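You operate a simulated robot arm through the tools that you are given. There is no shell and no other tool.

You run a simulated robot arm. Do the job below in one go: nothing can be reset, and whatever is moved stays where it is left.

TASK
Tap both rail plate dowels of grey machine five home, then lock the rail.
Fine: dowel 1 before dowel 2, by the copper mallet; mallet parked. The machine stays off.

Only the result counts: the job must be done as asked and must still hold three seconds after the hand-in. Knocking over, shifting, dropping, spilling or breaking anything else fails it.

THE ROBOT
A 7-joint arm with a two-finger parallel gripper, fixed in place. Base frame: the origin is on the floor under the middle of its stand, x ahead of it, y to its left, z up; the work surface is at about z = 0.83. Readings come in m, rad, newtons and seconds.
It reaches about 1.372 m from its shoulder. Its first joint turns from -2.601 to 2.601 rad. Payload 3.43 kg.
The tool frame sits at the grasp point between the pads (the TCP): z along the fingers, y along the line on which they close. The tips reach 0.03 m beyond it. Largest opening 0.094 m; finger width 0.028, thickness 0.01; the body of the gripper, 0.05 by 0.096 m, starts 0.055 m behind the TCP.
Orientation is that of the tool frame in the base frame, as a unit quaternion [x, y, z, w]. With the fingers straight down and closing along the base's y, the tool's x points along the base's -x, its y along +y and its z along -z.

THE INTERFACE
- The arm moves only by the tool apply_moves. Its argument "deltas" is text: rows parted by semicolons, each of 6 numbers parted by spaces: the shift along the base's x, y, z in m, then the turn, a rotation vector about the base's x, y, z in rad. In form: dx dy dz rx ry rz; .... A call has 1 to 20 rows; each row is the pose to reach, as a shift and turn from the pose commanded when the call began. "claw" is the finger opening in m, from 0 to 0.094, set as the call begins (left out, the last holds). Rows are played at 5 a second. More than 0.05 m and 0.15 rad between two rows, or a gripper value outside its range, and nothing of the call is played. A pose out of reach is approached as far as the arm can. The call stops where the force on the tool passes 40 N (or 10 N more than at its start, if that is more) or the arm is blocked; 0.2 s more then pass. The fingers move at their own pace (about 0.045 m/s each) and stop on an object; they squeeze with about 25 N. The grip force told is the motor's: it shows also when the fingers shut on nothing. Time passes only in rows, and 0.2 s behind the last, so rows that repeat a pose let the fingers close. The reply holds the time, the measured pose of the TCP, the force on the tool along the base axes, the opening and the grip force, in the units named above and with some noise, with the torque about the TCP (base axes, N m) and any sound that the robot's microphone picked up, and new pictures: "pictures" is both (left out), scene, wrist or none.
- Cameras (640 x 400 px; columns grow to the right, rows downward): "scene" is fixed at [0.2197, -0.5008, 1.6309]; the picture's right is [-0.05, -1.00, 0.00], its down [-0.78, 0.04, -0.63] and it looks along [0.63, -0.03, -0.78] (base axes); focal length 214 px, centre (320, 200). "wrist" rides on the gripper at [0.076, 0.014, -0.102] in the tool frame; the picture's right is [-0.18, 0.98, 0.00], its down [-0.75, -0.14, -0.64] and it looks along [-0.63, -0.12, 0.77] (tool axes); focal length 243 px, centre (320, 200). There is no depth. A picture from a camera that has moved, and an enlarged one, comes with that camera's place and axes in the base frame and with its lens.
- inspect(camera, box): a new picture of the part [left, top, right, bottom] of that camera's present view, enlarged. No time passes.
- finish_job(): hands the job in; it is judged then, once.

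Places have to be worked out from the pictures, the camera data and where the tool is seen. Open the gripper and draw the arm clear of the work before you hand the job in, unless the task says otherwise.

The tools are called after ">>>" as a command line: name --argument value ..., lists and objects as JSON in quotes. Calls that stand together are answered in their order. apply_moves: Moves the arm, as the interface text tells. Its arguments: {"type":"object","properties":{"deltas":{"type":"string"},"claw":{"type":"number"},"pictures":{"type":"string","enum":["both","scene","wrist","none"]}},"required":["deltas"]} The other tools are called the same way: inspect (camera, box) takes an enlarged picture of a part of a camera's view; finish_job () hands the job in.

At the start:

```text
time: 0.0
position: [0.9665, -0.2041, 1.1649]
ee_rot: [0.0, 1.0, 0.0, 0.0]
wrist_force: [-0.5, 0.6, 0.7]
ft_torque: [-0.04, 0.04, -0.02]
finger_gap: 0.0942
finger_force: 0.1
```

scene: 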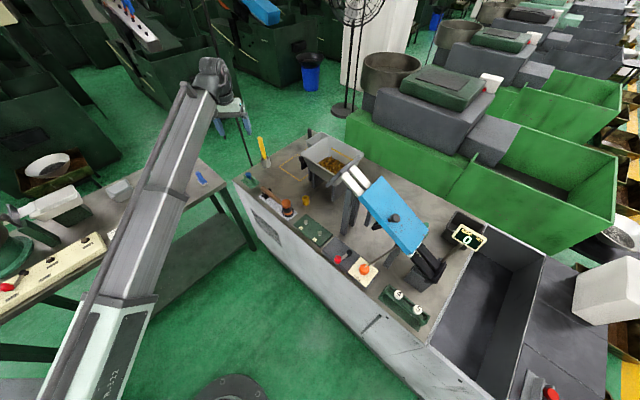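
wrist: 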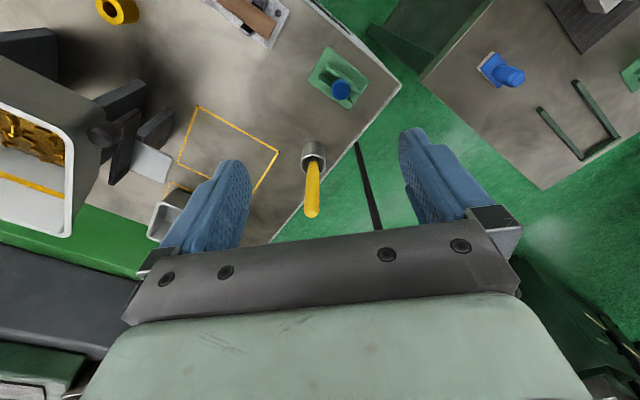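

I'll start by looking closer at the bench in both cameras to identify the mallet, the dowels, the lock and the machine controls.

>>> inspect --camera "scene" --box '[230, 120, 390, 220]'

>>> inspect --camera "scene" --box '[330, 200, 490, 300]'

>>> inspect --camera "wrist" --box '[80, 0, 400, 200]'

>>> inspect --camera "scene" --box '[230, 180, 390, 280]'

```text
4.00 times, centred on (310, 170) of scene
camera zoom: at [0.2197, -0.5008, 1.6309], right [-0.05, -1.0, 0.0], down [-0.78, 0.04, -0.63], along [0.63, -0.03, -0.78], focal length 858 px, centre (360, 320)
```

zoom: 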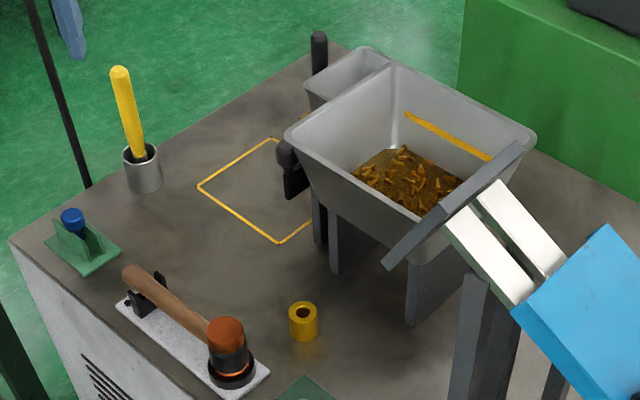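

```text
4.00 times, centred on (410, 250) of scene
camera zoom: at [0.2197, -0.5008, 1.6309], right [-0.05, -1.0, 0.0], down [-0.78, 0.04, -0.63], along [0.63, -0.03, -0.78], focal length 858 px, centre (-40, 0)
```

zoom: 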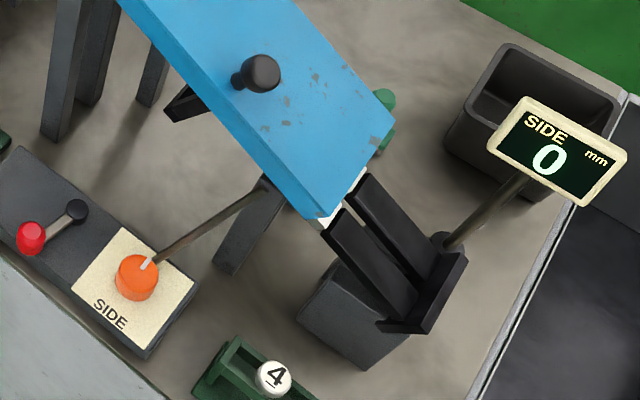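

```text
2.00 times, centred on (240, 100) of wrist
camera zoom: at [0.8899, -0.1909, 1.2676], right [0.18, 0.98, 0.0], down [0.75, -0.14, 0.64], along [0.63, -0.12, -0.77], focal length 485 px, centre (480, 400)
```

zoom: 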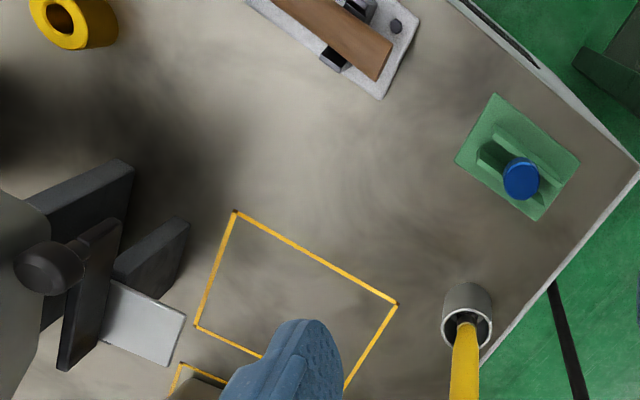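

```text
4.00 times, centred on (310, 230) of scene
camera zoom: at [0.2197, -0.5008, 1.6309], right [-0.05, -1.0, 0.0], down [-0.78, 0.04, -0.63], along [0.63, -0.03, -0.78], focal length 858 px, centre (360, 80)
```

zoom: 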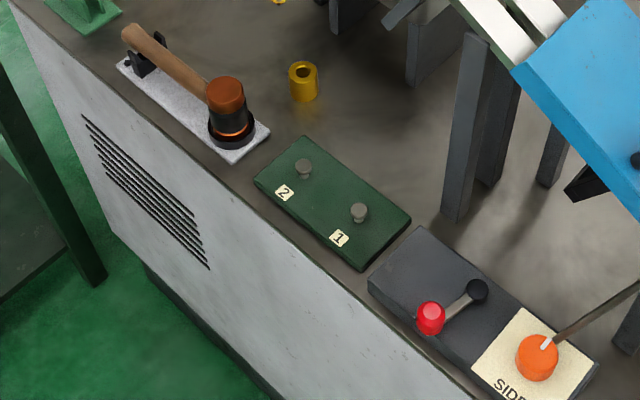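

The green plate carries dowels labelled 1 and 2, the mallet rests on a white cradle, and there is a red-knobbed lever next to the "SIDE" dial. I'll look at the remaining controls to identify which is the rail lock and which is power.

>>> inspect --camera "scene" --box '[320, 230, 400, 280]'

>>> inspect --camera "scene" --box '[360, 270, 460, 340]'

>>> inspect --camera "scene" --box '[260, 190, 340, 240]'

>>> inspect --camera "scene" --box '[480, 300, 640, 400]'

>>> inspect --camera "scene" --box '[0, 150, 240, 300]'

>>> inspect --camera "scene" --box '[290, 220, 350, 258]'

```text
8.00 times, centred on (360, 255) of scene
camera zoom: at [0.2197, -0.5008, 1.6309], right [-0.05, -1.0, 0.0], down [-0.78, 0.04, -0.63], along [0.63, -0.03, -0.78], focal length 1716 px, centre (0, -240)
```

zoom: 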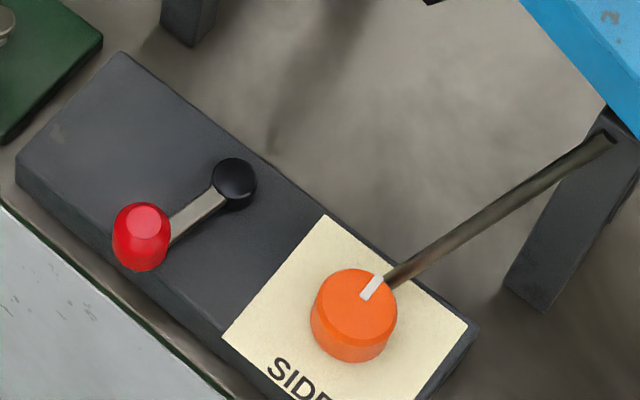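

```text
5.71 times, centred on (410, 305) of scene
camera zoom: at [0.2197, -0.5008, 1.6309], right [-0.05, -1.0, 0.0], down [-0.78, 0.04, -0.63], along [0.63, -0.03, -0.78], focal length 1226 px, centre (-194, -400)
```

zoom: 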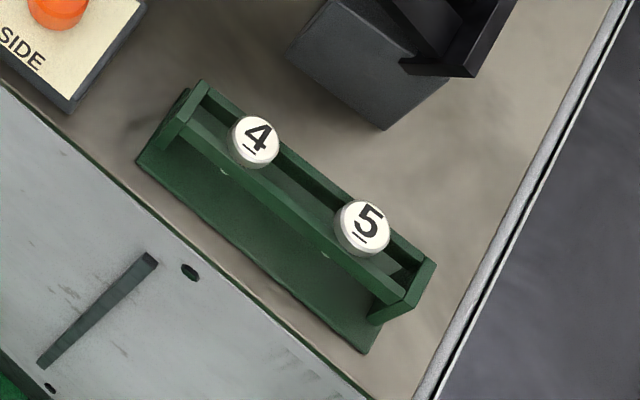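

```text
8.00 times, centred on (300, 215) of scene
camera zoom: at [0.2197, -0.5008, 1.6309], right [-0.05, -1.0, 0.0], down [-0.78, 0.04, -0.63], along [0.63, -0.03, -0.78], focal length 1716 px, centre (480, 80)
```

zoom: 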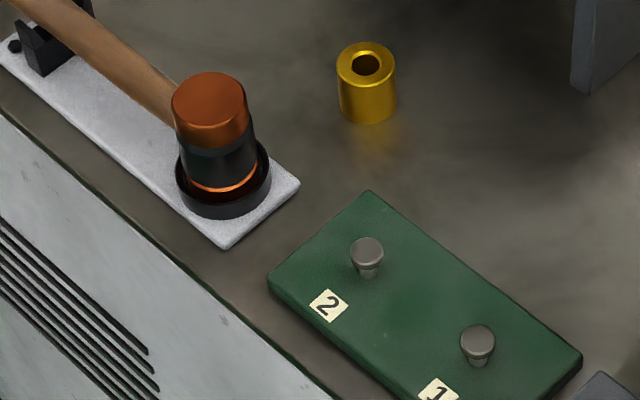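

```text
4.00 times, centred on (560, 350) of scene
camera zoom: at [0.2197, -0.5008, 1.6309], right [-0.05, -1.0, 0.0], down [-0.78, 0.04, -0.63], along [0.63, -0.03, -0.78], focal length 858 px, centre (-640, -400)
```

zoom: 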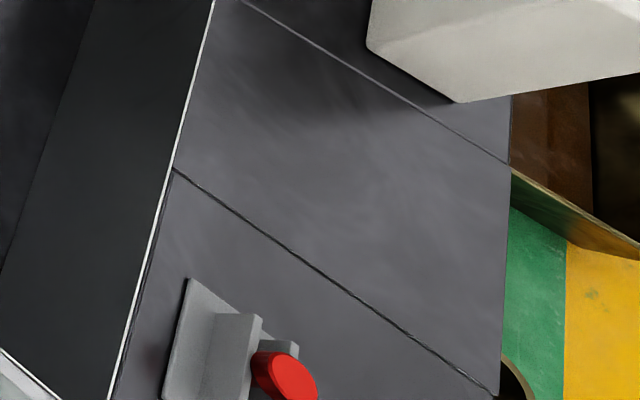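

```text
2.67 times, centred on (120, 225) of scene
camera zoom: at [0.2197, -0.5008, 1.6309], right [-0.05, -1.0, 0.0], down [-0.78, 0.04, -0.63], along [0.63, -0.03, -0.78], focal length 572 px, centre (853, 133)
```

zoom: 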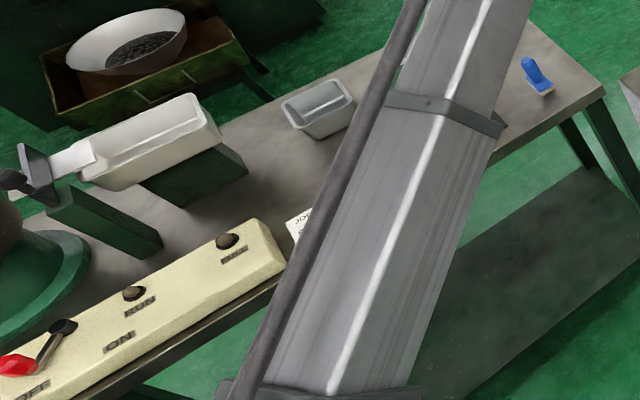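

```text
10.53 times, centred on (320, 239) of scene
camera zoom: at [0.2197, -0.5008, 1.6309], right [-0.05, -1.0, 0.0], down [-0.78, 0.04, -0.63], along [0.63, -0.03, -0.78], focal length 2258 px, centre (320, -210)
```

zoom: 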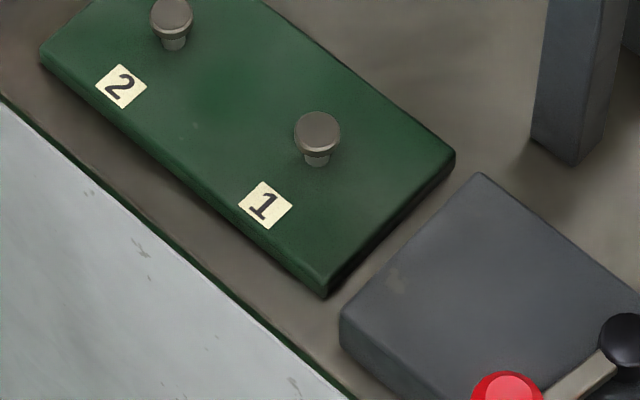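

Dowel 1 is roughly at (0.66,-0.52), dowel 2 at (0.72,-0.47), the mallet head near (0.76,-0.39), and the red-knob lever hub near (0.56,-0.62). I'll move the wrist camera high over the front edge to read labels before touching anything.

>>> apply_moves --deltas "-0.0376 -0.0261 -0.0046 0 0 0; -0.0752 -0.0523 -0.0093 0 0 0; -0.1128 -0.0784 -0.0139 0 0 0; -0.1504 -0.1046 -0.0186 0 0 0; -0.188 -0.1307 -0.0232 0 0 0; -0.2256 -0.1569 -0.0279 0 0 0; -0.2632 -0.183 -0.0325 0 0 0; -0.3009 -0.2091 -0.0371 0 0 0; -0.3385 -0.2353 -0.0418 0 0 0; -0.3761 -0.2614 -0.0464 0 0 0; -0.4137 -0.2876 -0.0511 0 0 0; -0.4513 -0.3137 -0.0557 0 0 0; -0.4889 -0.3399 -0.0604 0 0 0; -0.5265 -0.366 -0.065 0 0 0" --pictures "both"

```text
time: 3.0
position: [0.4405, -0.5705, 1.1003]
ee_rot: [0.0, 1.0, 0.0, 0.0]
wrist_force: [0.0, 0.0, 0.6]
ft_torque: [0.04, 0.0, 0.06]
finger_gap: 0.0939
finger_force: 0.1
camera wrist: at [0.3629, -0.5563, 1.2026], right [0.18, 0.98, 0.0], down [0.75, -0.14, 0.64], along [0.63, -0.12, -0.77], focal length 243 px, centre (320, 200)
```

scene: 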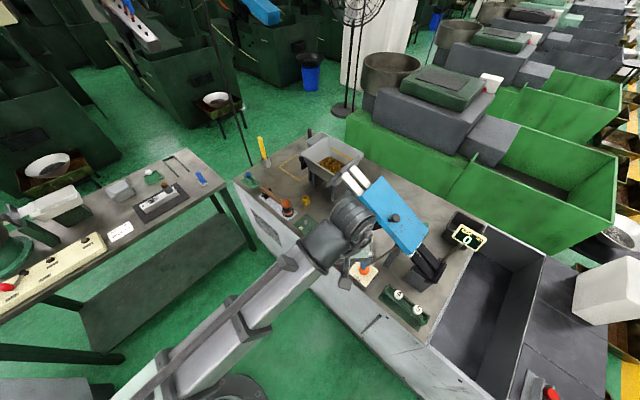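
wrist: 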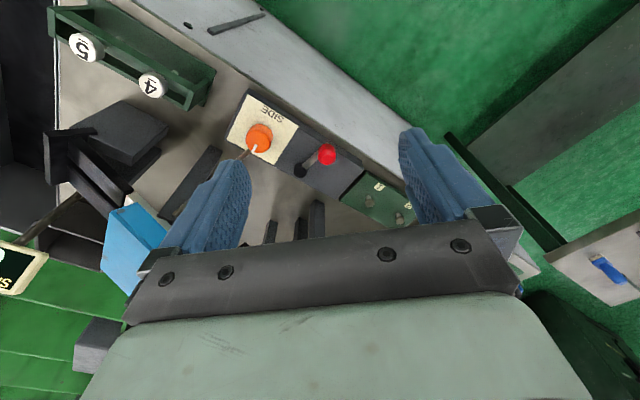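

The view is upside down, but it shows the lever, dial and plate. I'll zoom in on the lever, the plate, and the now-uncovered side table.

>>> inspect --camera "wrist" --box '[220, 80, 420, 240]'

>>> inspect --camera "wrist" --box '[40, 0, 240, 140]'

>>> inspect --camera "scene" --box '[90, 150, 220, 250]'

>>> inspect --camera "scene" --box '[0, 220, 120, 300]'

```text
2.50 times, centred on (320, 160) of wrist
camera zoom: at [0.3629, -0.5563, 1.2026], right [0.18, 0.98, 0.0], down [0.75, -0.14, 0.64], along [0.63, -0.12, -0.77], focal length 606 px, centre (320, 300)
```

zoom: 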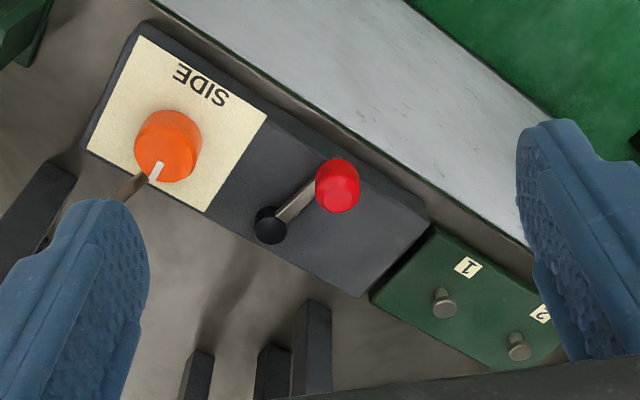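

```text
2.86 times, centred on (140, 70) of wrist
camera zoom: at [0.3629, -0.5563, 1.2026], right [0.18, 0.98, 0.0], down [0.75, -0.14, 0.64], along [0.63, -0.12, -0.77], focal length 693 px, centre (834, 571)
```

zoom: 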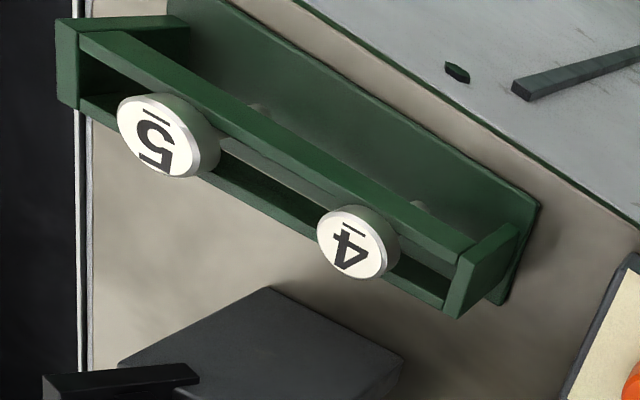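

```text
4.00 times, centred on (155, 200) of scene
camera zoom: at [0.2197, -0.5008, 1.6309], right [-0.05, -1.0, 0.0], down [-0.78, 0.04, -0.63], along [0.63, -0.03, -0.78], focal length 858 px, centre (980, 200)
```

zoom: 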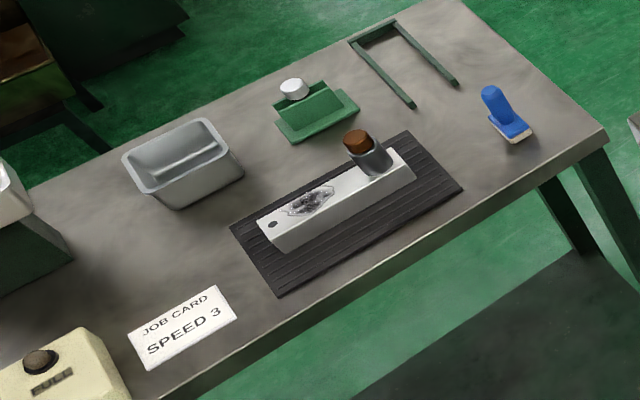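

```text
5.00 times, centred on (60, 260) of scene
camera zoom: at [0.2197, -0.5008, 1.6309], right [-0.05, -1.0, 0.0], down [-0.78, 0.04, -0.63], along [0.63, -0.03, -0.78], focal length 1072 px, centre (1620, -100)
```

zoom: 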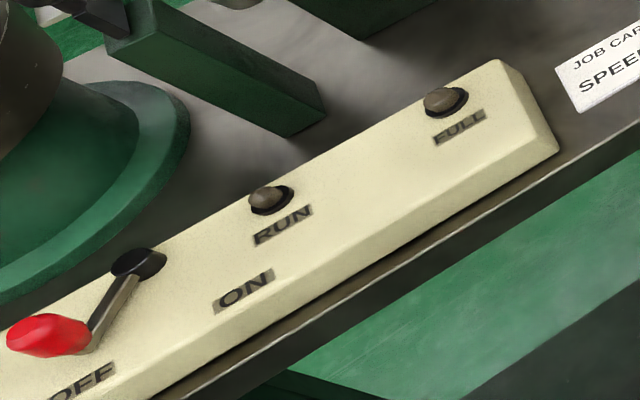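

The lever on the dark box next to the SIDE dial looks like the rail lock, and the cream OFF/ON box on the side table is power, which I'll leave alone. I'll turn the wrist 45° to line up with the bench and hover over the plate for a closer look.

>>> apply_moves --deltas "0.02 0.002 -0.005 0 0 0.131; 0.04 0.004 -0.01 0 0 0.262; 0.06 0.006 -0.02 0 0 0.393; 0.08 0.008 -0.03 0 0 0.524; 0.1 0.01 -0.04 0 0 0.655; 0.12 0.01 -0.05 0 0 0.785; 0.14 0.01 -0.06 0 0 0.785" --pictures "both"

```text
time: 4.6
position: [0.5791, -0.562, 1.0405]
ee_rot: [-0.382, 0.924, 0.0, 0.0]
wrist_force: [-0.4, -0.2, -0.5]
ft_torque: [0.0, 0.0, -0.03]
finger_gap: 0.094
finger_force: 0.0
camera wrist: at [0.5152, -0.6046, 1.1434], right [-0.57, 0.82, 0.0], down [0.63, 0.43, 0.64], along [0.53, 0.36, -0.77], focal length 243 px, centre (320, 200)
```

scene: 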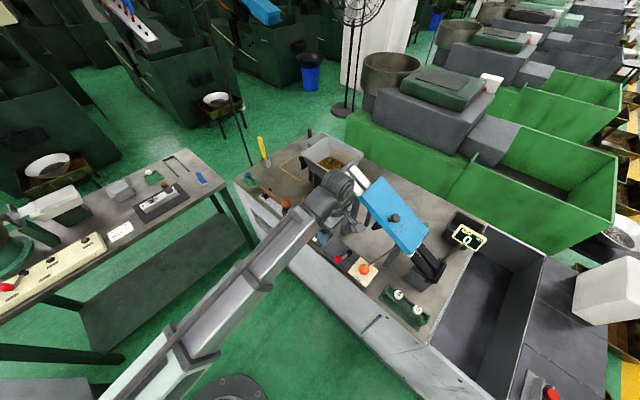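
wrist: 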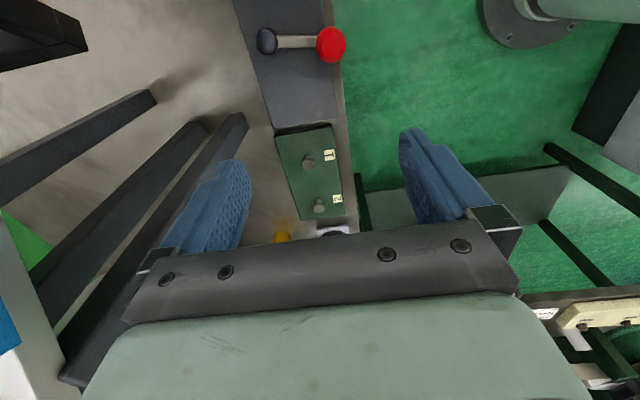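

Now the view is aligned with the bench. I'll zoom on the dowels and the lever in this view.

>>> inspect --camera "wrist" --box '[250, 120, 380, 240]'

>>> inspect --camera "wrist" --box '[220, 0, 380, 100]'

>>> inspect --camera "scene" --box '[260, 170, 400, 270]'

```text
3.33 times, centred on (315, 180) of wrist
camera zoom: at [0.5152, -0.6046, 1.1434], right [-0.57, 0.82, 0.0], down [0.63, 0.43, 0.64], along [0.53, 0.36, -0.77], focal length 809 px, centre (337, 267)
```

zoom: 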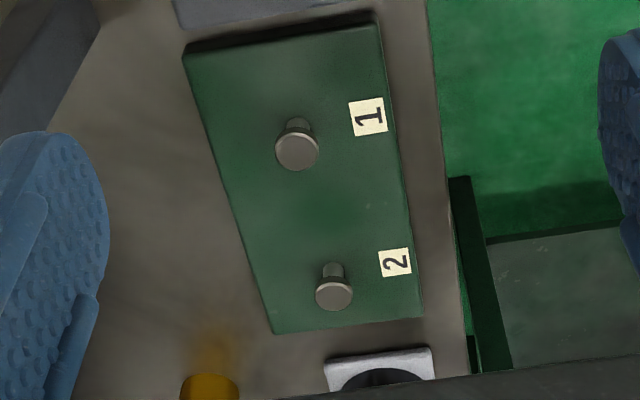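

```text
4.00 times, centred on (300, 50) of wrist
camera zoom: at [0.5152, -0.6046, 1.1434], right [-0.57, 0.82, 0.0], down [0.63, 0.43, 0.64], along [0.53, 0.36, -0.77], focal length 970 px, centre (400, 800)
```

zoom: 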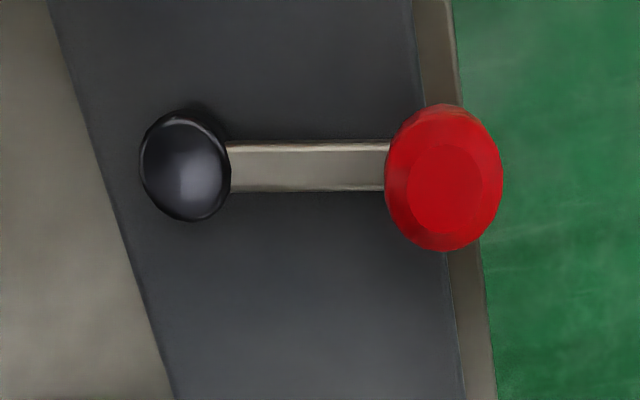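

```text
4.00 times, centred on (330, 220) of scene
camera zoom: at [0.2197, -0.5008, 1.6309], right [-0.05, -1.0, 0.0], down [-0.78, 0.04, -0.63], along [0.63, -0.03, -0.78], focal length 858 px, centre (280, 120)
```

zoom: 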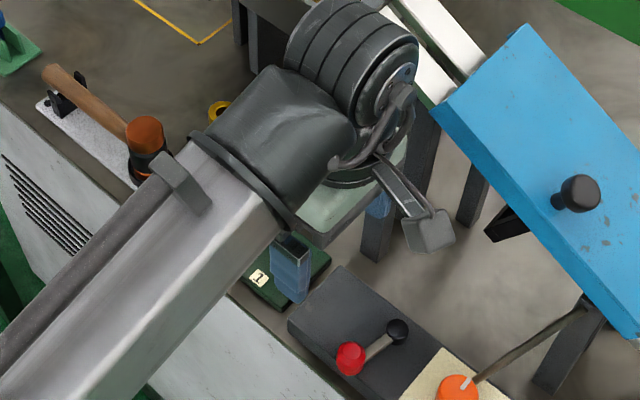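

Wrist-view triangulation gives dowel 1 ≈ (0.664,-0.521) and dowel 2 ≈ (0.718,-0.467), with head tops at z≈0.87 and the plate top at ≈0.844. Next I move toward the mallet to measure it.

>>> apply_moves --deltas "0.025 0.032 0.005 0 0 0; 0.05 0.064 0.01 0 0 0; 0.075 0.096 0.01 0 0 0; 0.1 0.128 0.01 0 0 0" --pictures "both"

>>> inspect --camera "wrist" --box '[250, 60, 410, 240]'

```text
time: 5.6
position: [0.6798, -0.4335, 1.0501]
ee_rot: [-0.383, 0.924, 0.0, 0.0]
wrist_force: [-0.1, 0.4, 0.3]
ft_torque: [0.0, -0.03, 0.0]
finger_gap: 0.0939
finger_force: 0.1
camera wrist: at [0.6154, -0.4767, 1.1531], right [-0.56, 0.83, 0.0], down [0.63, 0.43, 0.64], along [0.53, 0.36, -0.77], focal length 243 px, centre (320, 200)
```

scene: 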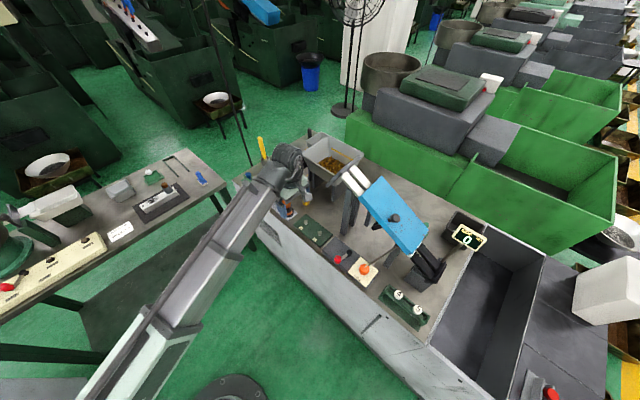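
wrist: 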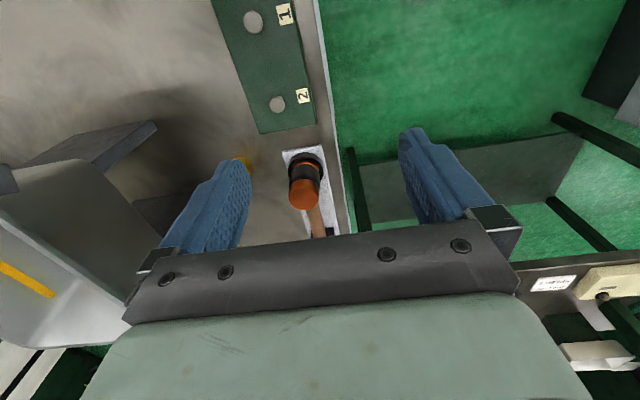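

```text
2.22 times, centred on (330, 150) of wrist
camera zoom: at [0.6154, -0.4767, 1.1531], right [-0.56, 0.83, 0.0], down [0.63, 0.43, 0.64], along [0.53, 0.36, -0.77], focal length 539 px, centre (298, 311)
```

zoom: 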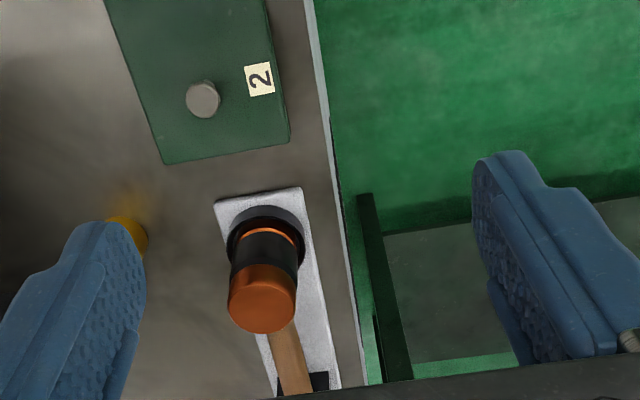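

The mallet head's top is around (0.780,-0.386,0.923), about 0.037 m across, with a cup rim at its foot. I'll center the open gripper above the head at z=1.05, where the head should appear near pixel (320,104).

>>> apply_moves --deltas "0.034 0.016 0 0 0 0; 0.067 0.032 0 0 0 0; 0.1 0.0475 0 0 0 0; 0.1 0.0475 0 0 0 0" --pictures "both"

>>> inspect --camera "wrist" --box '[240, 40, 400, 240]'

```text
time: 6.6
position: [0.7798, -0.3835, 1.0481]
ee_rot: [-0.383, 0.924, 0.0, 0.0]
wrist_force: [-0.3, -0.4, -1.0]
ft_torque: [0.01, -0.01, 0.03]
finger_gap: 0.0939
finger_force: 0.0
camera wrist: at [0.7158, -0.4279, 1.151], right [-0.56, 0.83, 0.0], down [0.63, 0.43, 0.64], along [0.53, 0.36, -0.77], focal length 243 px, centre (320, 200)
```

scene: 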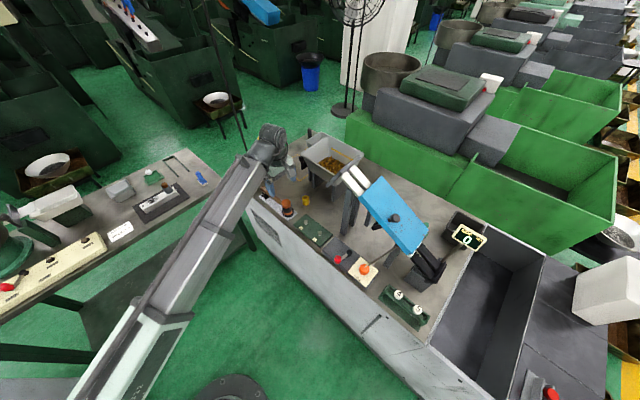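
wrist: 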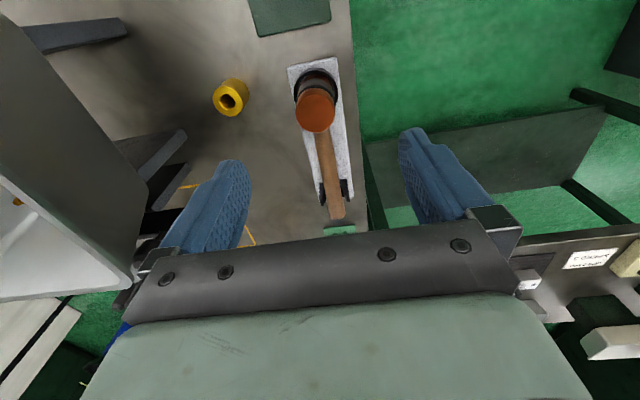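

```text
2.00 times, centred on (320, 140) of wrist
camera zoom: at [0.7158, -0.4279, 1.151], right [-0.56, 0.83, 0.0], down [0.63, 0.43, 0.64], along [0.53, 0.36, -0.77], focal length 485 px, centre (320, 320)
```

zoom: 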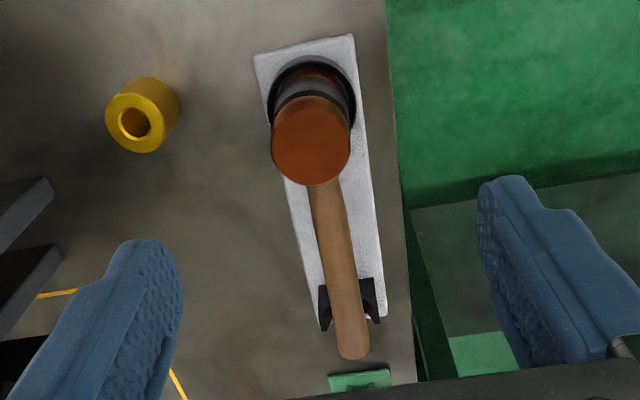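

Two wrist views triangulate the head centre at (0.789,-0.383), top z≈0.914, cup rim ≈0.85, handle at 45°. I'll align over the head, narrow the opening to 0.075, and descend to just above it for a check.

>>> apply_moves --deltas "0.009 0.0016 -0.02 0 0 0; 0.009 0.0016 -0.05 0 0 0; 0.009 0.0016 -0.08 0 0 0; 0.009 0.0016 -0.1 0 0 0; 0.009 0.0016 -0.1 0 0 0" --claw 0.075 --pictures "both"

>>> inspect --camera "wrist" --box '[220, 40, 420, 240]'

>>> inspect --camera "scene" --box '[240, 150, 340, 230]'

```text
time: 7.8
position: [0.7892, -0.3844, 0.9499]
ee_rot: [-0.382, 0.924, -0.001, 0.0]
wrist_force: [-0.5, 0.1, 0.4]
ft_torque: [-0.02, 0.03, 0.03]
finger_gap: 0.0749
finger_force: 0.0
camera wrist: at [0.7245, -0.4276, 1.0527], right [-0.56, 0.83, 0.0], down [0.63, 0.43, 0.64], along [0.53, 0.36, -0.77], focal length 243 px, centre (320, 200)
```

scene: 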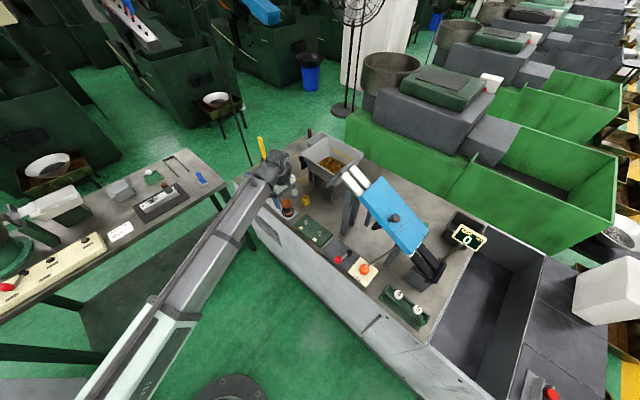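
wrist: 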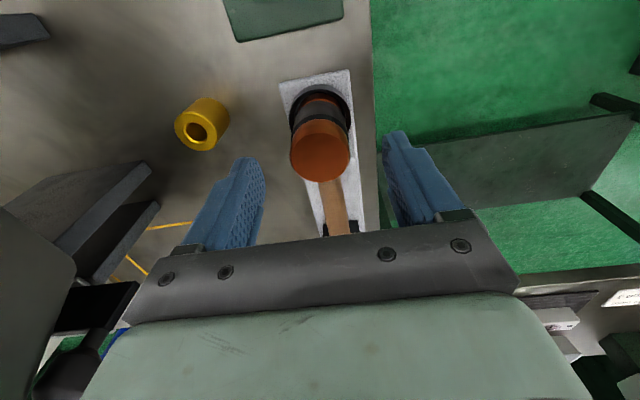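

```text
2.00 times, centred on (320, 140) of wrist
camera zoom: at [0.7245, -0.4276, 1.0527], right [-0.56, 0.83, 0.0], down [0.63, 0.43, 0.64], along [0.53, 0.36, -0.77], focal length 485 px, centre (320, 320)
```

zoom: 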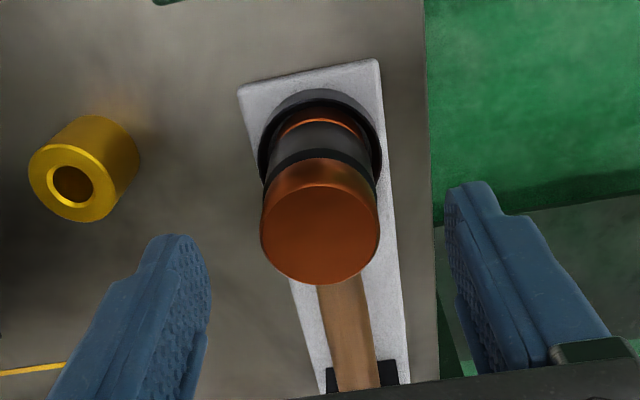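

```text
5.00 times, centred on (290, 190) of scene
camera zoom: at [0.2197, -0.5008, 1.6309], right [-0.05, -1.0, 0.0], down [-0.78, 0.04, -0.63], along [0.63, -0.03, -0.78], focal length 1072 px, centre (470, 250)
```

zoom: 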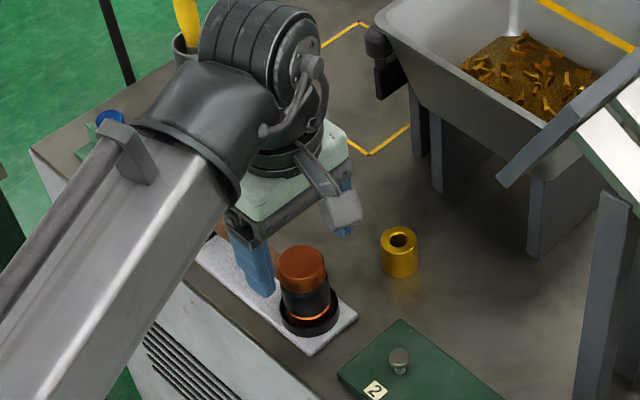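

The head sits centred between the fingers at pixel (320,157), matching the prediction. I descend to TCP z≈0.897 so the tips stay above the cup rim, then close on the head's sides.

>>> apply_moves --deltas "0 0 -0.02 0 0 0; 0 0 -0.04 0 0 0; 0 0 -0.053 0 0 0; 0 0 -0.053 0 0 0" --pictures "wrist"

```text
time: 8.8
position: [0.7891, -0.3835, 0.8968]
ee_rot: [-0.382, 0.924, 0.0, -0.001]
wrist_force: [0.4, -0.5, -0.1]
ft_torque: [0.02, 0.0, -0.03]
finger_gap: 0.0751
finger_force: 0.0
camera wrist: at [0.7245, -0.4276, 0.9995], right [-0.56, 0.83, 0.0], down [0.63, 0.43, 0.64], along [0.53, 0.36, -0.77], focal length 243 px, centre (320, 200)
```

wrist: 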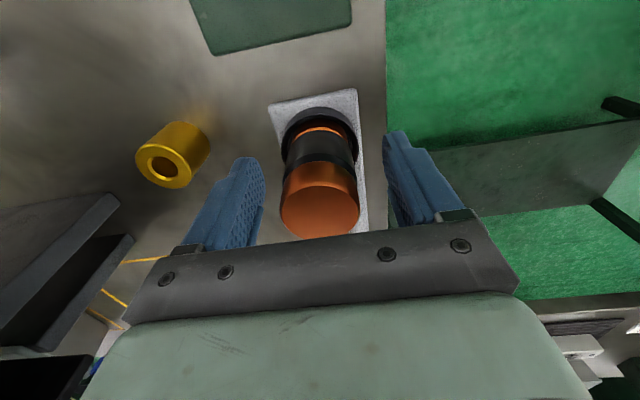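

The head is centred between the pads and there is no contact force. I close the fingers in place.

>>> apply_moves --deltas "0 0 0 0 0 0; 0 0 0 0 0 0; 0 0 0 0 0 0; 0 0 0 0 0 0; 0 0 0 0 0 0" --claw 0 --pictures "wrist"

```text
time: 10.0
position: [0.7886, -0.3841, 0.8969]
ee_rot: [-0.382, 0.924, 0.0, 0.0]
wrist_force: [1.6, -1.0, 1.4]
ft_torque: [0.0, -0.01, -0.05]
finger_gap: 0.0409
finger_force: 24.9
camera wrist: at [0.7246, -0.4277, 0.9997], right [-0.56, 0.83, 0.0], down [0.63, 0.43, 0.64], along [0.53, 0.36, -0.77], focal length 243 px, centre (320, 200)
```

wrist: 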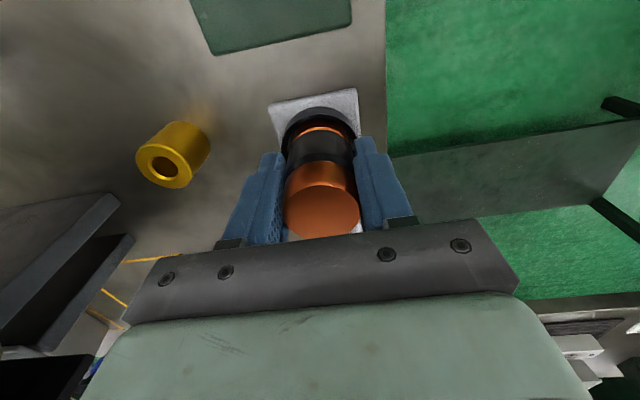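

The fingers stopped at 0.041 m with 25 N, so the head is gripped. I lift straight up slowly in small steps to clear the cup and fork.

>>> apply_moves --deltas "0 0 0.005 0 0 0; 0 0 0.015 0 0 0; 0 0 0.03 0 0 0; 0 0 0.05 0 0 0; 0 0 0.07 0 0 0; 0 0 0.07 0 0 0" --pictures "both"

>>> inspect --camera "scene" --box '[240, 150, 340, 230]'

>>> inspect --camera "wrist" --box '[220, 40, 420, 240]'

```text
time: 11.4
position: [0.7895, -0.3857, 0.9664]
ee_rot: [-0.382, 0.924, 0.0, 0.001]
wrist_force: [1.0, -0.7, -4.6]
ft_torque: [-0.09, 0.04, -0.04]
finger_gap: 0.0392
finger_force: 24.6
camera wrist: at [0.7254, -0.4281, 1.0696], right [-0.56, 0.83, 0.0], down [0.63, 0.43, 0.64], along [0.53, 0.36, -0.77], focal length 243 px, centre (320, 200)
```

scene: 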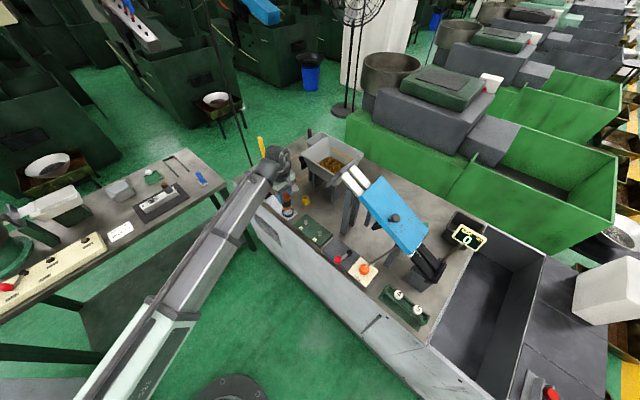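
wrist: 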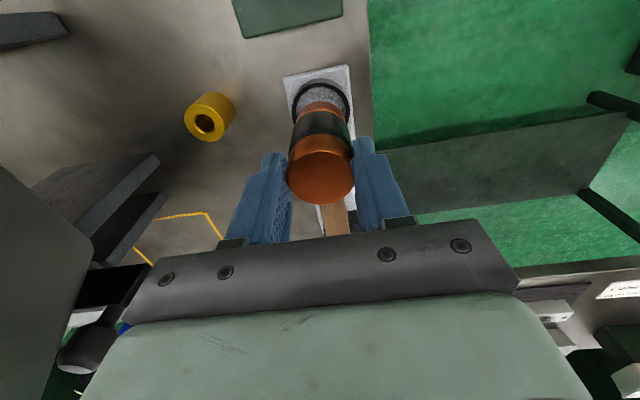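

```text
5.00 times, centred on (290, 190) of scene
camera zoom: at [0.2197, -0.5008, 1.6309], right [-0.05, -1.0, 0.0], down [-0.78, 0.04, -0.63], along [0.63, -0.03, -0.78], focal length 1072 px, centre (470, 250)
```

zoom: 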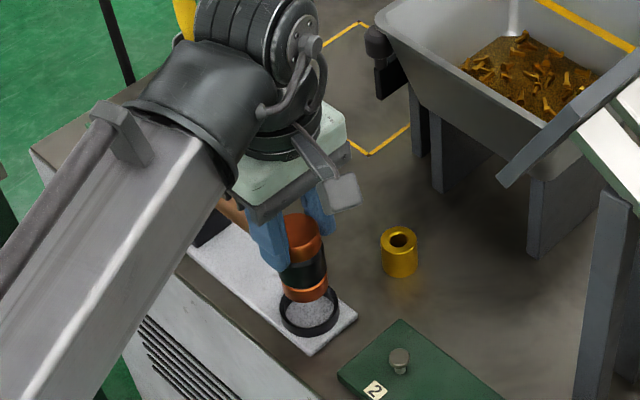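

```text
2.00 times, centred on (320, 140) of wrist
camera zoom: at [0.7254, -0.4281, 1.0696], right [-0.56, 0.83, 0.0], down [0.63, 0.43, 0.64], along [0.53, 0.36, -0.77], focal length 485 px, centre (320, 320)
```

zoom: 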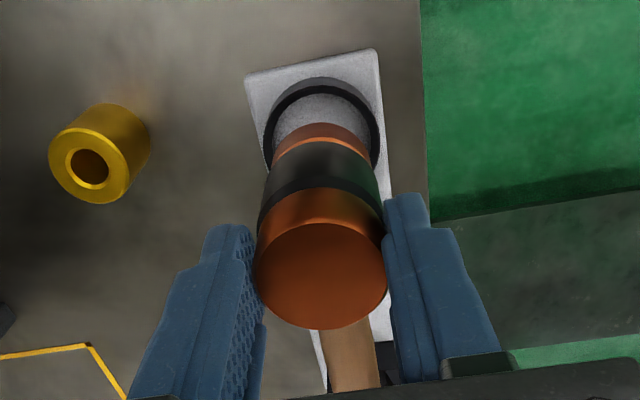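

The head top moved from pixel row ~210 to ~178, so the mallet slid about 2–3 cm down relative to the fingers (still upright). I'll lower it back toward its cup and check whether it is still slipping.

>>> apply_moves --deltas "0 0 -0.015 0 0 0; 0 0 -0.03 0 0 0; 0 0 -0.03 0 0 0" --pictures "both"

>>> inspect --camera "scene" --box '[240, 150, 340, 230]'

>>> inspect --camera "wrist" --box '[220, 40, 420, 240]'

```text
time: 12.2
position: [0.7889, -0.3838, 0.9363]
ee_rot: [-0.383, 0.924, -0.001, 0.0]
wrist_force: [0.8, -0.1, -4.0]
ft_torque: [-0.04, 0.08, 0.04]
finger_gap: 0.0394
finger_force: 24.8
camera wrist: at [0.7246, -0.4283, 1.0387], right [-0.56, 0.83, 0.0], down [0.63, 0.43, 0.64], along [0.53, 0.36, -0.77], focal length 243 px, centre (320, 200)
```

scene: 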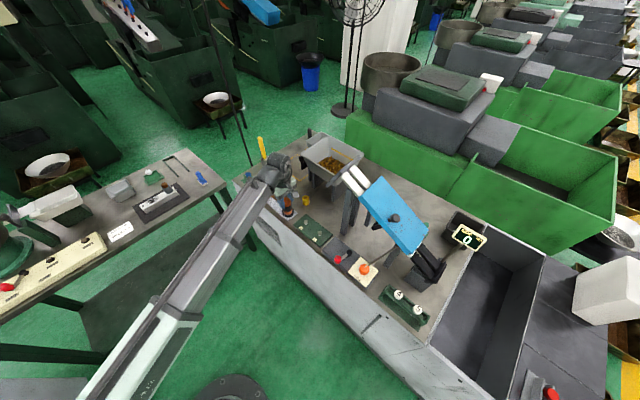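
wrist: 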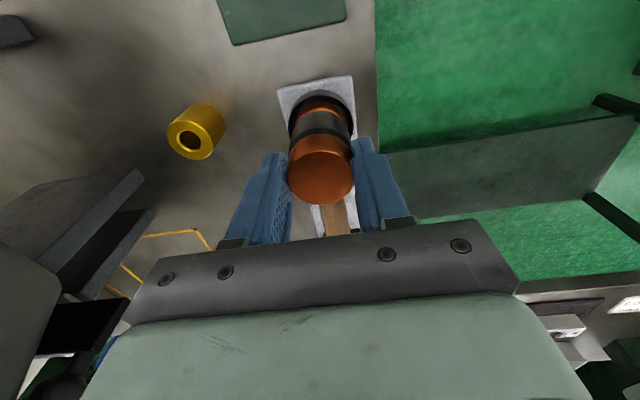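

```text
5.00 times, centred on (290, 190) of scene
camera zoom: at [0.2197, -0.5008, 1.6309], right [-0.05, -1.0, 0.0], down [-0.78, 0.04, -0.63], along [0.63, -0.03, -0.78], focal length 1072 px, centre (470, 250)
```

zoom: 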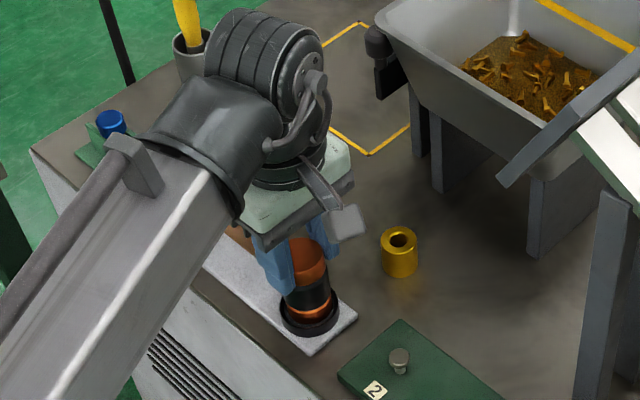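

```text
2.00 times, centred on (320, 140) of wrist
camera zoom: at [0.7246, -0.4283, 1.0387], right [-0.56, 0.83, 0.0], down [0.63, 0.43, 0.64], along [0.53, 0.36, -0.77], focal length 485 px, centre (320, 320)
```

zoom: 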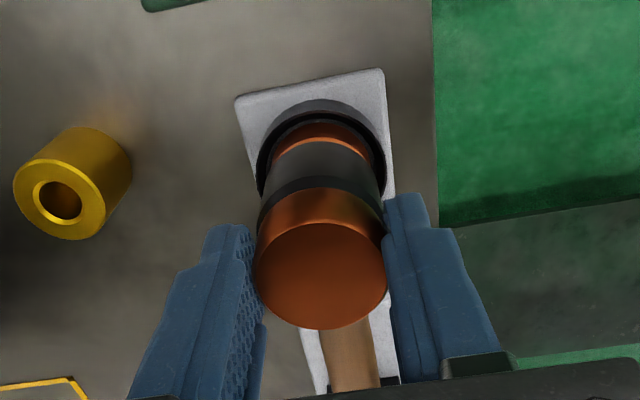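

The head hasn't slipped further (still at row 178), so the slide happened only at break-out from the cradle. I'll zoom in closely to see what part of the head the pads hold now.

>>> inspect --camera "wrist" --box '[260, 80, 380, 220]'

>>> inspect --camera "scene" --box '[270, 180, 320, 220]'

```text
2.86 times, centred on (320, 150) of wrist
camera zoom: at [0.7246, -0.4283, 1.0387], right [-0.56, 0.83, 0.0], down [0.63, 0.43, 0.64], along [0.53, 0.36, -0.77], focal length 693 px, centre (320, 343)
```

zoom: 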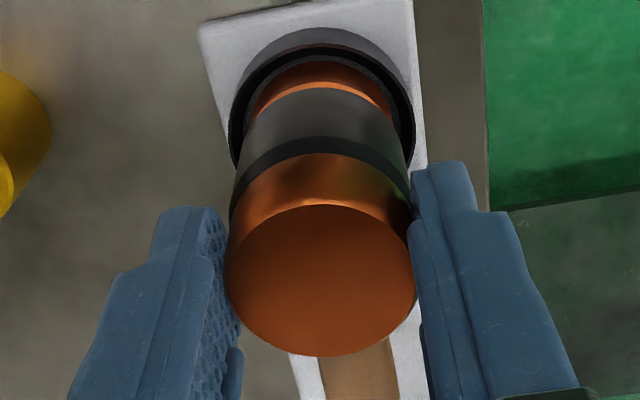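

```text
10.00 times, centred on (295, 200) of scene
camera zoom: at [0.2197, -0.5008, 1.6309], right [-0.05, -1.0, 0.0], down [-0.78, 0.04, -0.63], along [0.63, -0.03, -0.78], focal length 2145 px, centre (570, 200)
```

zoom: 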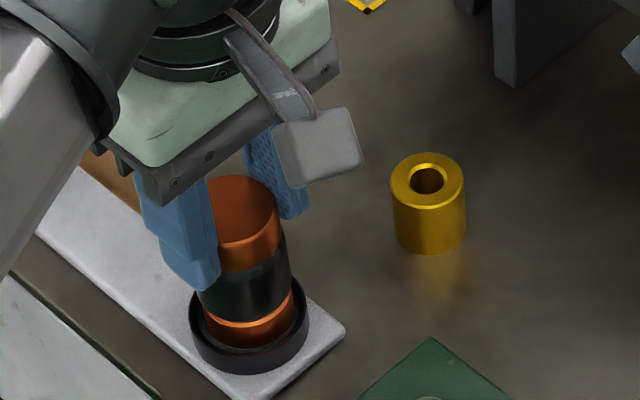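

The pads now hold the upper copper just above the wider black band, which acts as a ledge against upward tapping force; the hold is stable and upright. I raise it and carry it over dowel 1, turning 40° so the handle clears dowel 2 and the cradle.

>>> apply_moves --deltas "0 0 0.015 0 0 0; 0 0 0.035 0 0 0; 0 0 0.063 0 0 0; -0.015 -0.017 0.063 0 0 0.1; -0.035 -0.04 0.063 0 0 0.2; -0.06 -0.067 0.063 0 0 0.32; -0.085 -0.095 0.063 0 0 0.44; -0.105 -0.118 0.063 0 0 0.56; -0.117 -0.132 0.063 0 0 0.64; -0.121 -0.136 0.063 0 0 0.698; -0.121 -0.136 0.063 0 0 0.698" --pictures "both"

>>> inspect --camera "wrist" --box '[220, 20, 420, 240]'

>>> inspect --camera "scene" --box '[270, 180, 370, 260]'

```text
time: 14.6
position: [0.6681, -0.5203, 0.9994]
ee_rot: [-0.676, 0.737, 0.0, 0.0]
wrist_force: [0.0, -0.5, -4.3]
ft_torque: [-0.06, 0.01, 0.03]
finger_gap: 0.0392
finger_force: 25.4
camera wrist: at [0.6465, -0.596, 1.1027], right [-0.96, 0.27, 0.0], down [0.21, 0.74, 0.64], along [0.17, 0.62, -0.77], focal length 243 px, centre (320, 200)
```

scene: 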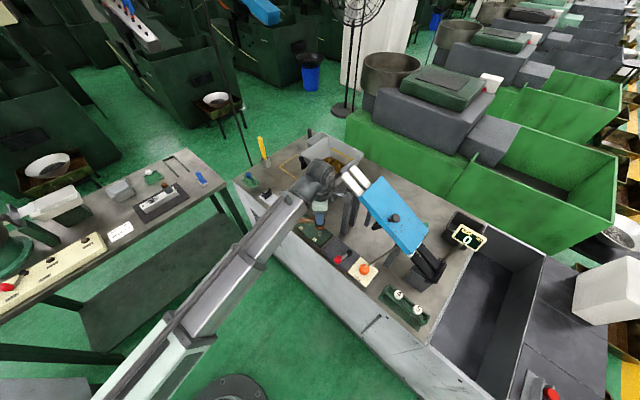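
wrist: 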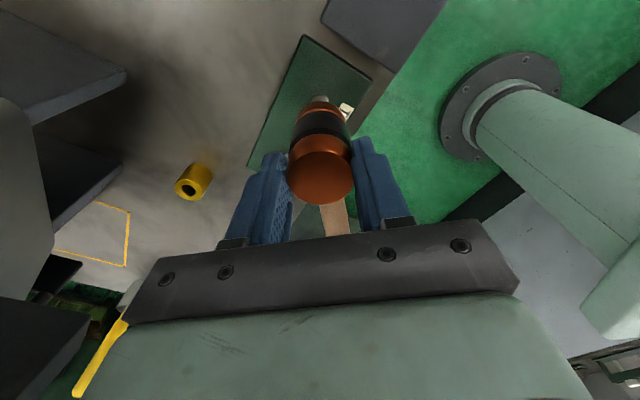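

```text
1.82 times, centred on (320, 130) of wrist
camera zoom: at [0.6465, -0.596, 1.1027], right [-0.96, 0.27, 0.0], down [0.21, 0.74, 0.64], along [0.17, 0.62, -0.77], focal length 441 px, centre (320, 327)
```

zoom: 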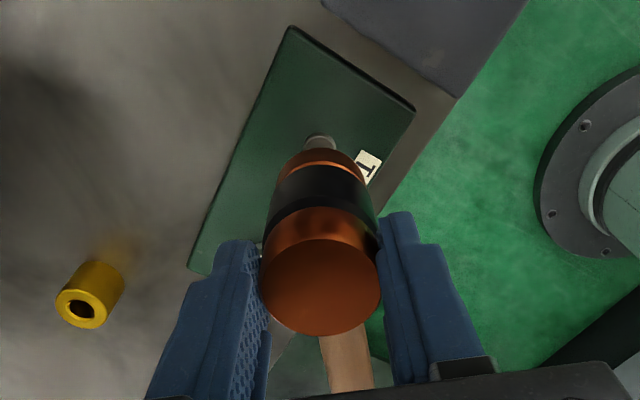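

```text
5.00 times, centred on (320, 220) of scene
camera zoom: at [0.2197, -0.5008, 1.6309], right [-0.05, -1.0, 0.0], down [-0.78, 0.04, -0.63], along [0.63, -0.03, -0.78], focal length 1072 px, centre (320, 100)
```

zoom: 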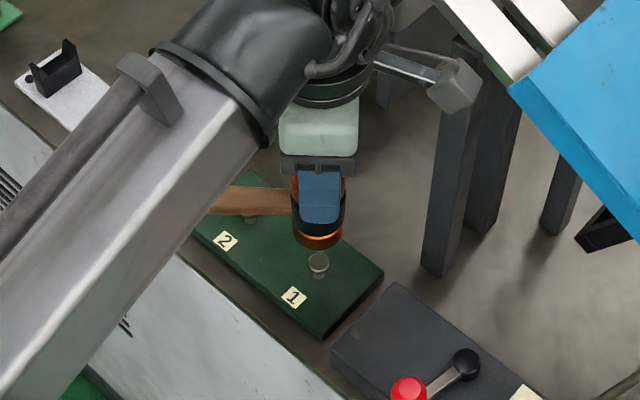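

The mallet is centred above dowel 1 (its head peeks out exactly where predicted), with handle clear of dowel 2. First tap: a brisk, short downstroke to TCP z≈0.94 then back up, watching force and sound.

>>> apply_moves --deltas "0 0 -0.025 0 0 0; 0 0 -0.06 0 0 0; 0 0 -0.025 0 0 0; 0 0 -0.025 0 0 0" --pictures "both"

>>> inspect --camera "wrist" --box '[220, 20, 420, 240]'

>>> inspect --camera "scene" --box '[280, 200, 360, 260]'

```text
time: 15.6
position: [0.6677, -0.5202, 0.9758]
ee_rot: [-0.676, 0.737, -0.001, -0.001]
wrist_force: [-0.4, -0.2, -3.6]
ft_torque: [-0.05, 0.03, -0.01]
finger_gap: 0.0394
finger_force: 24.5
camera wrist: at [0.6468, -0.5945, 1.0781], right [-0.96, 0.27, 0.0], down [0.21, 0.74, 0.64], along [0.17, 0.62, -0.77], focal length 243 px, centre (320, 200)
```

scene: 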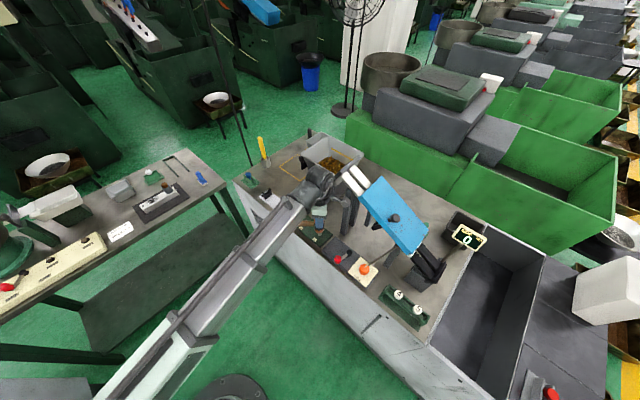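
wrist: 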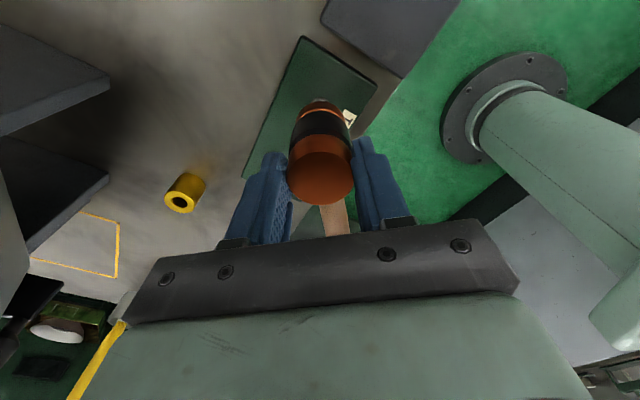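

```text
1.82 times, centred on (320, 130) of wrist
camera zoom: at [0.6468, -0.5945, 1.0781], right [-0.96, 0.27, 0.0], down [0.21, 0.74, 0.64], along [0.17, 0.62, -0.77], focal length 441 px, centre (320, 327)
```

zoom: 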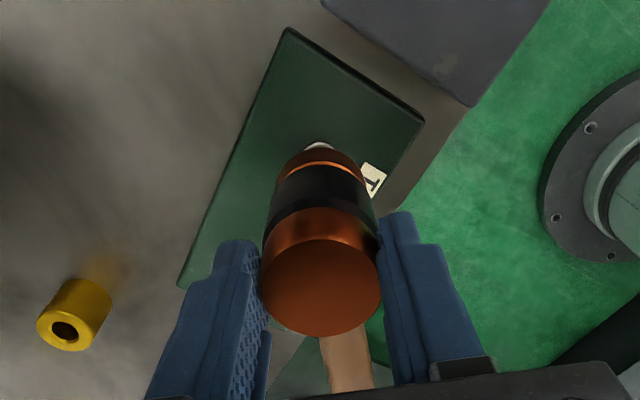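

```text
6.67 times, centred on (320, 230) of scene
camera zoom: at [0.2197, -0.5008, 1.6309], right [-0.05, -1.0, 0.0], down [-0.78, 0.04, -0.63], along [0.63, -0.03, -0.78], focal length 1430 px, centre (320, 0)
```

zoom: 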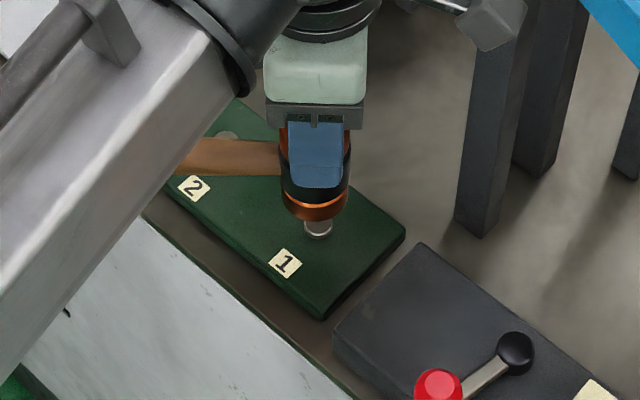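

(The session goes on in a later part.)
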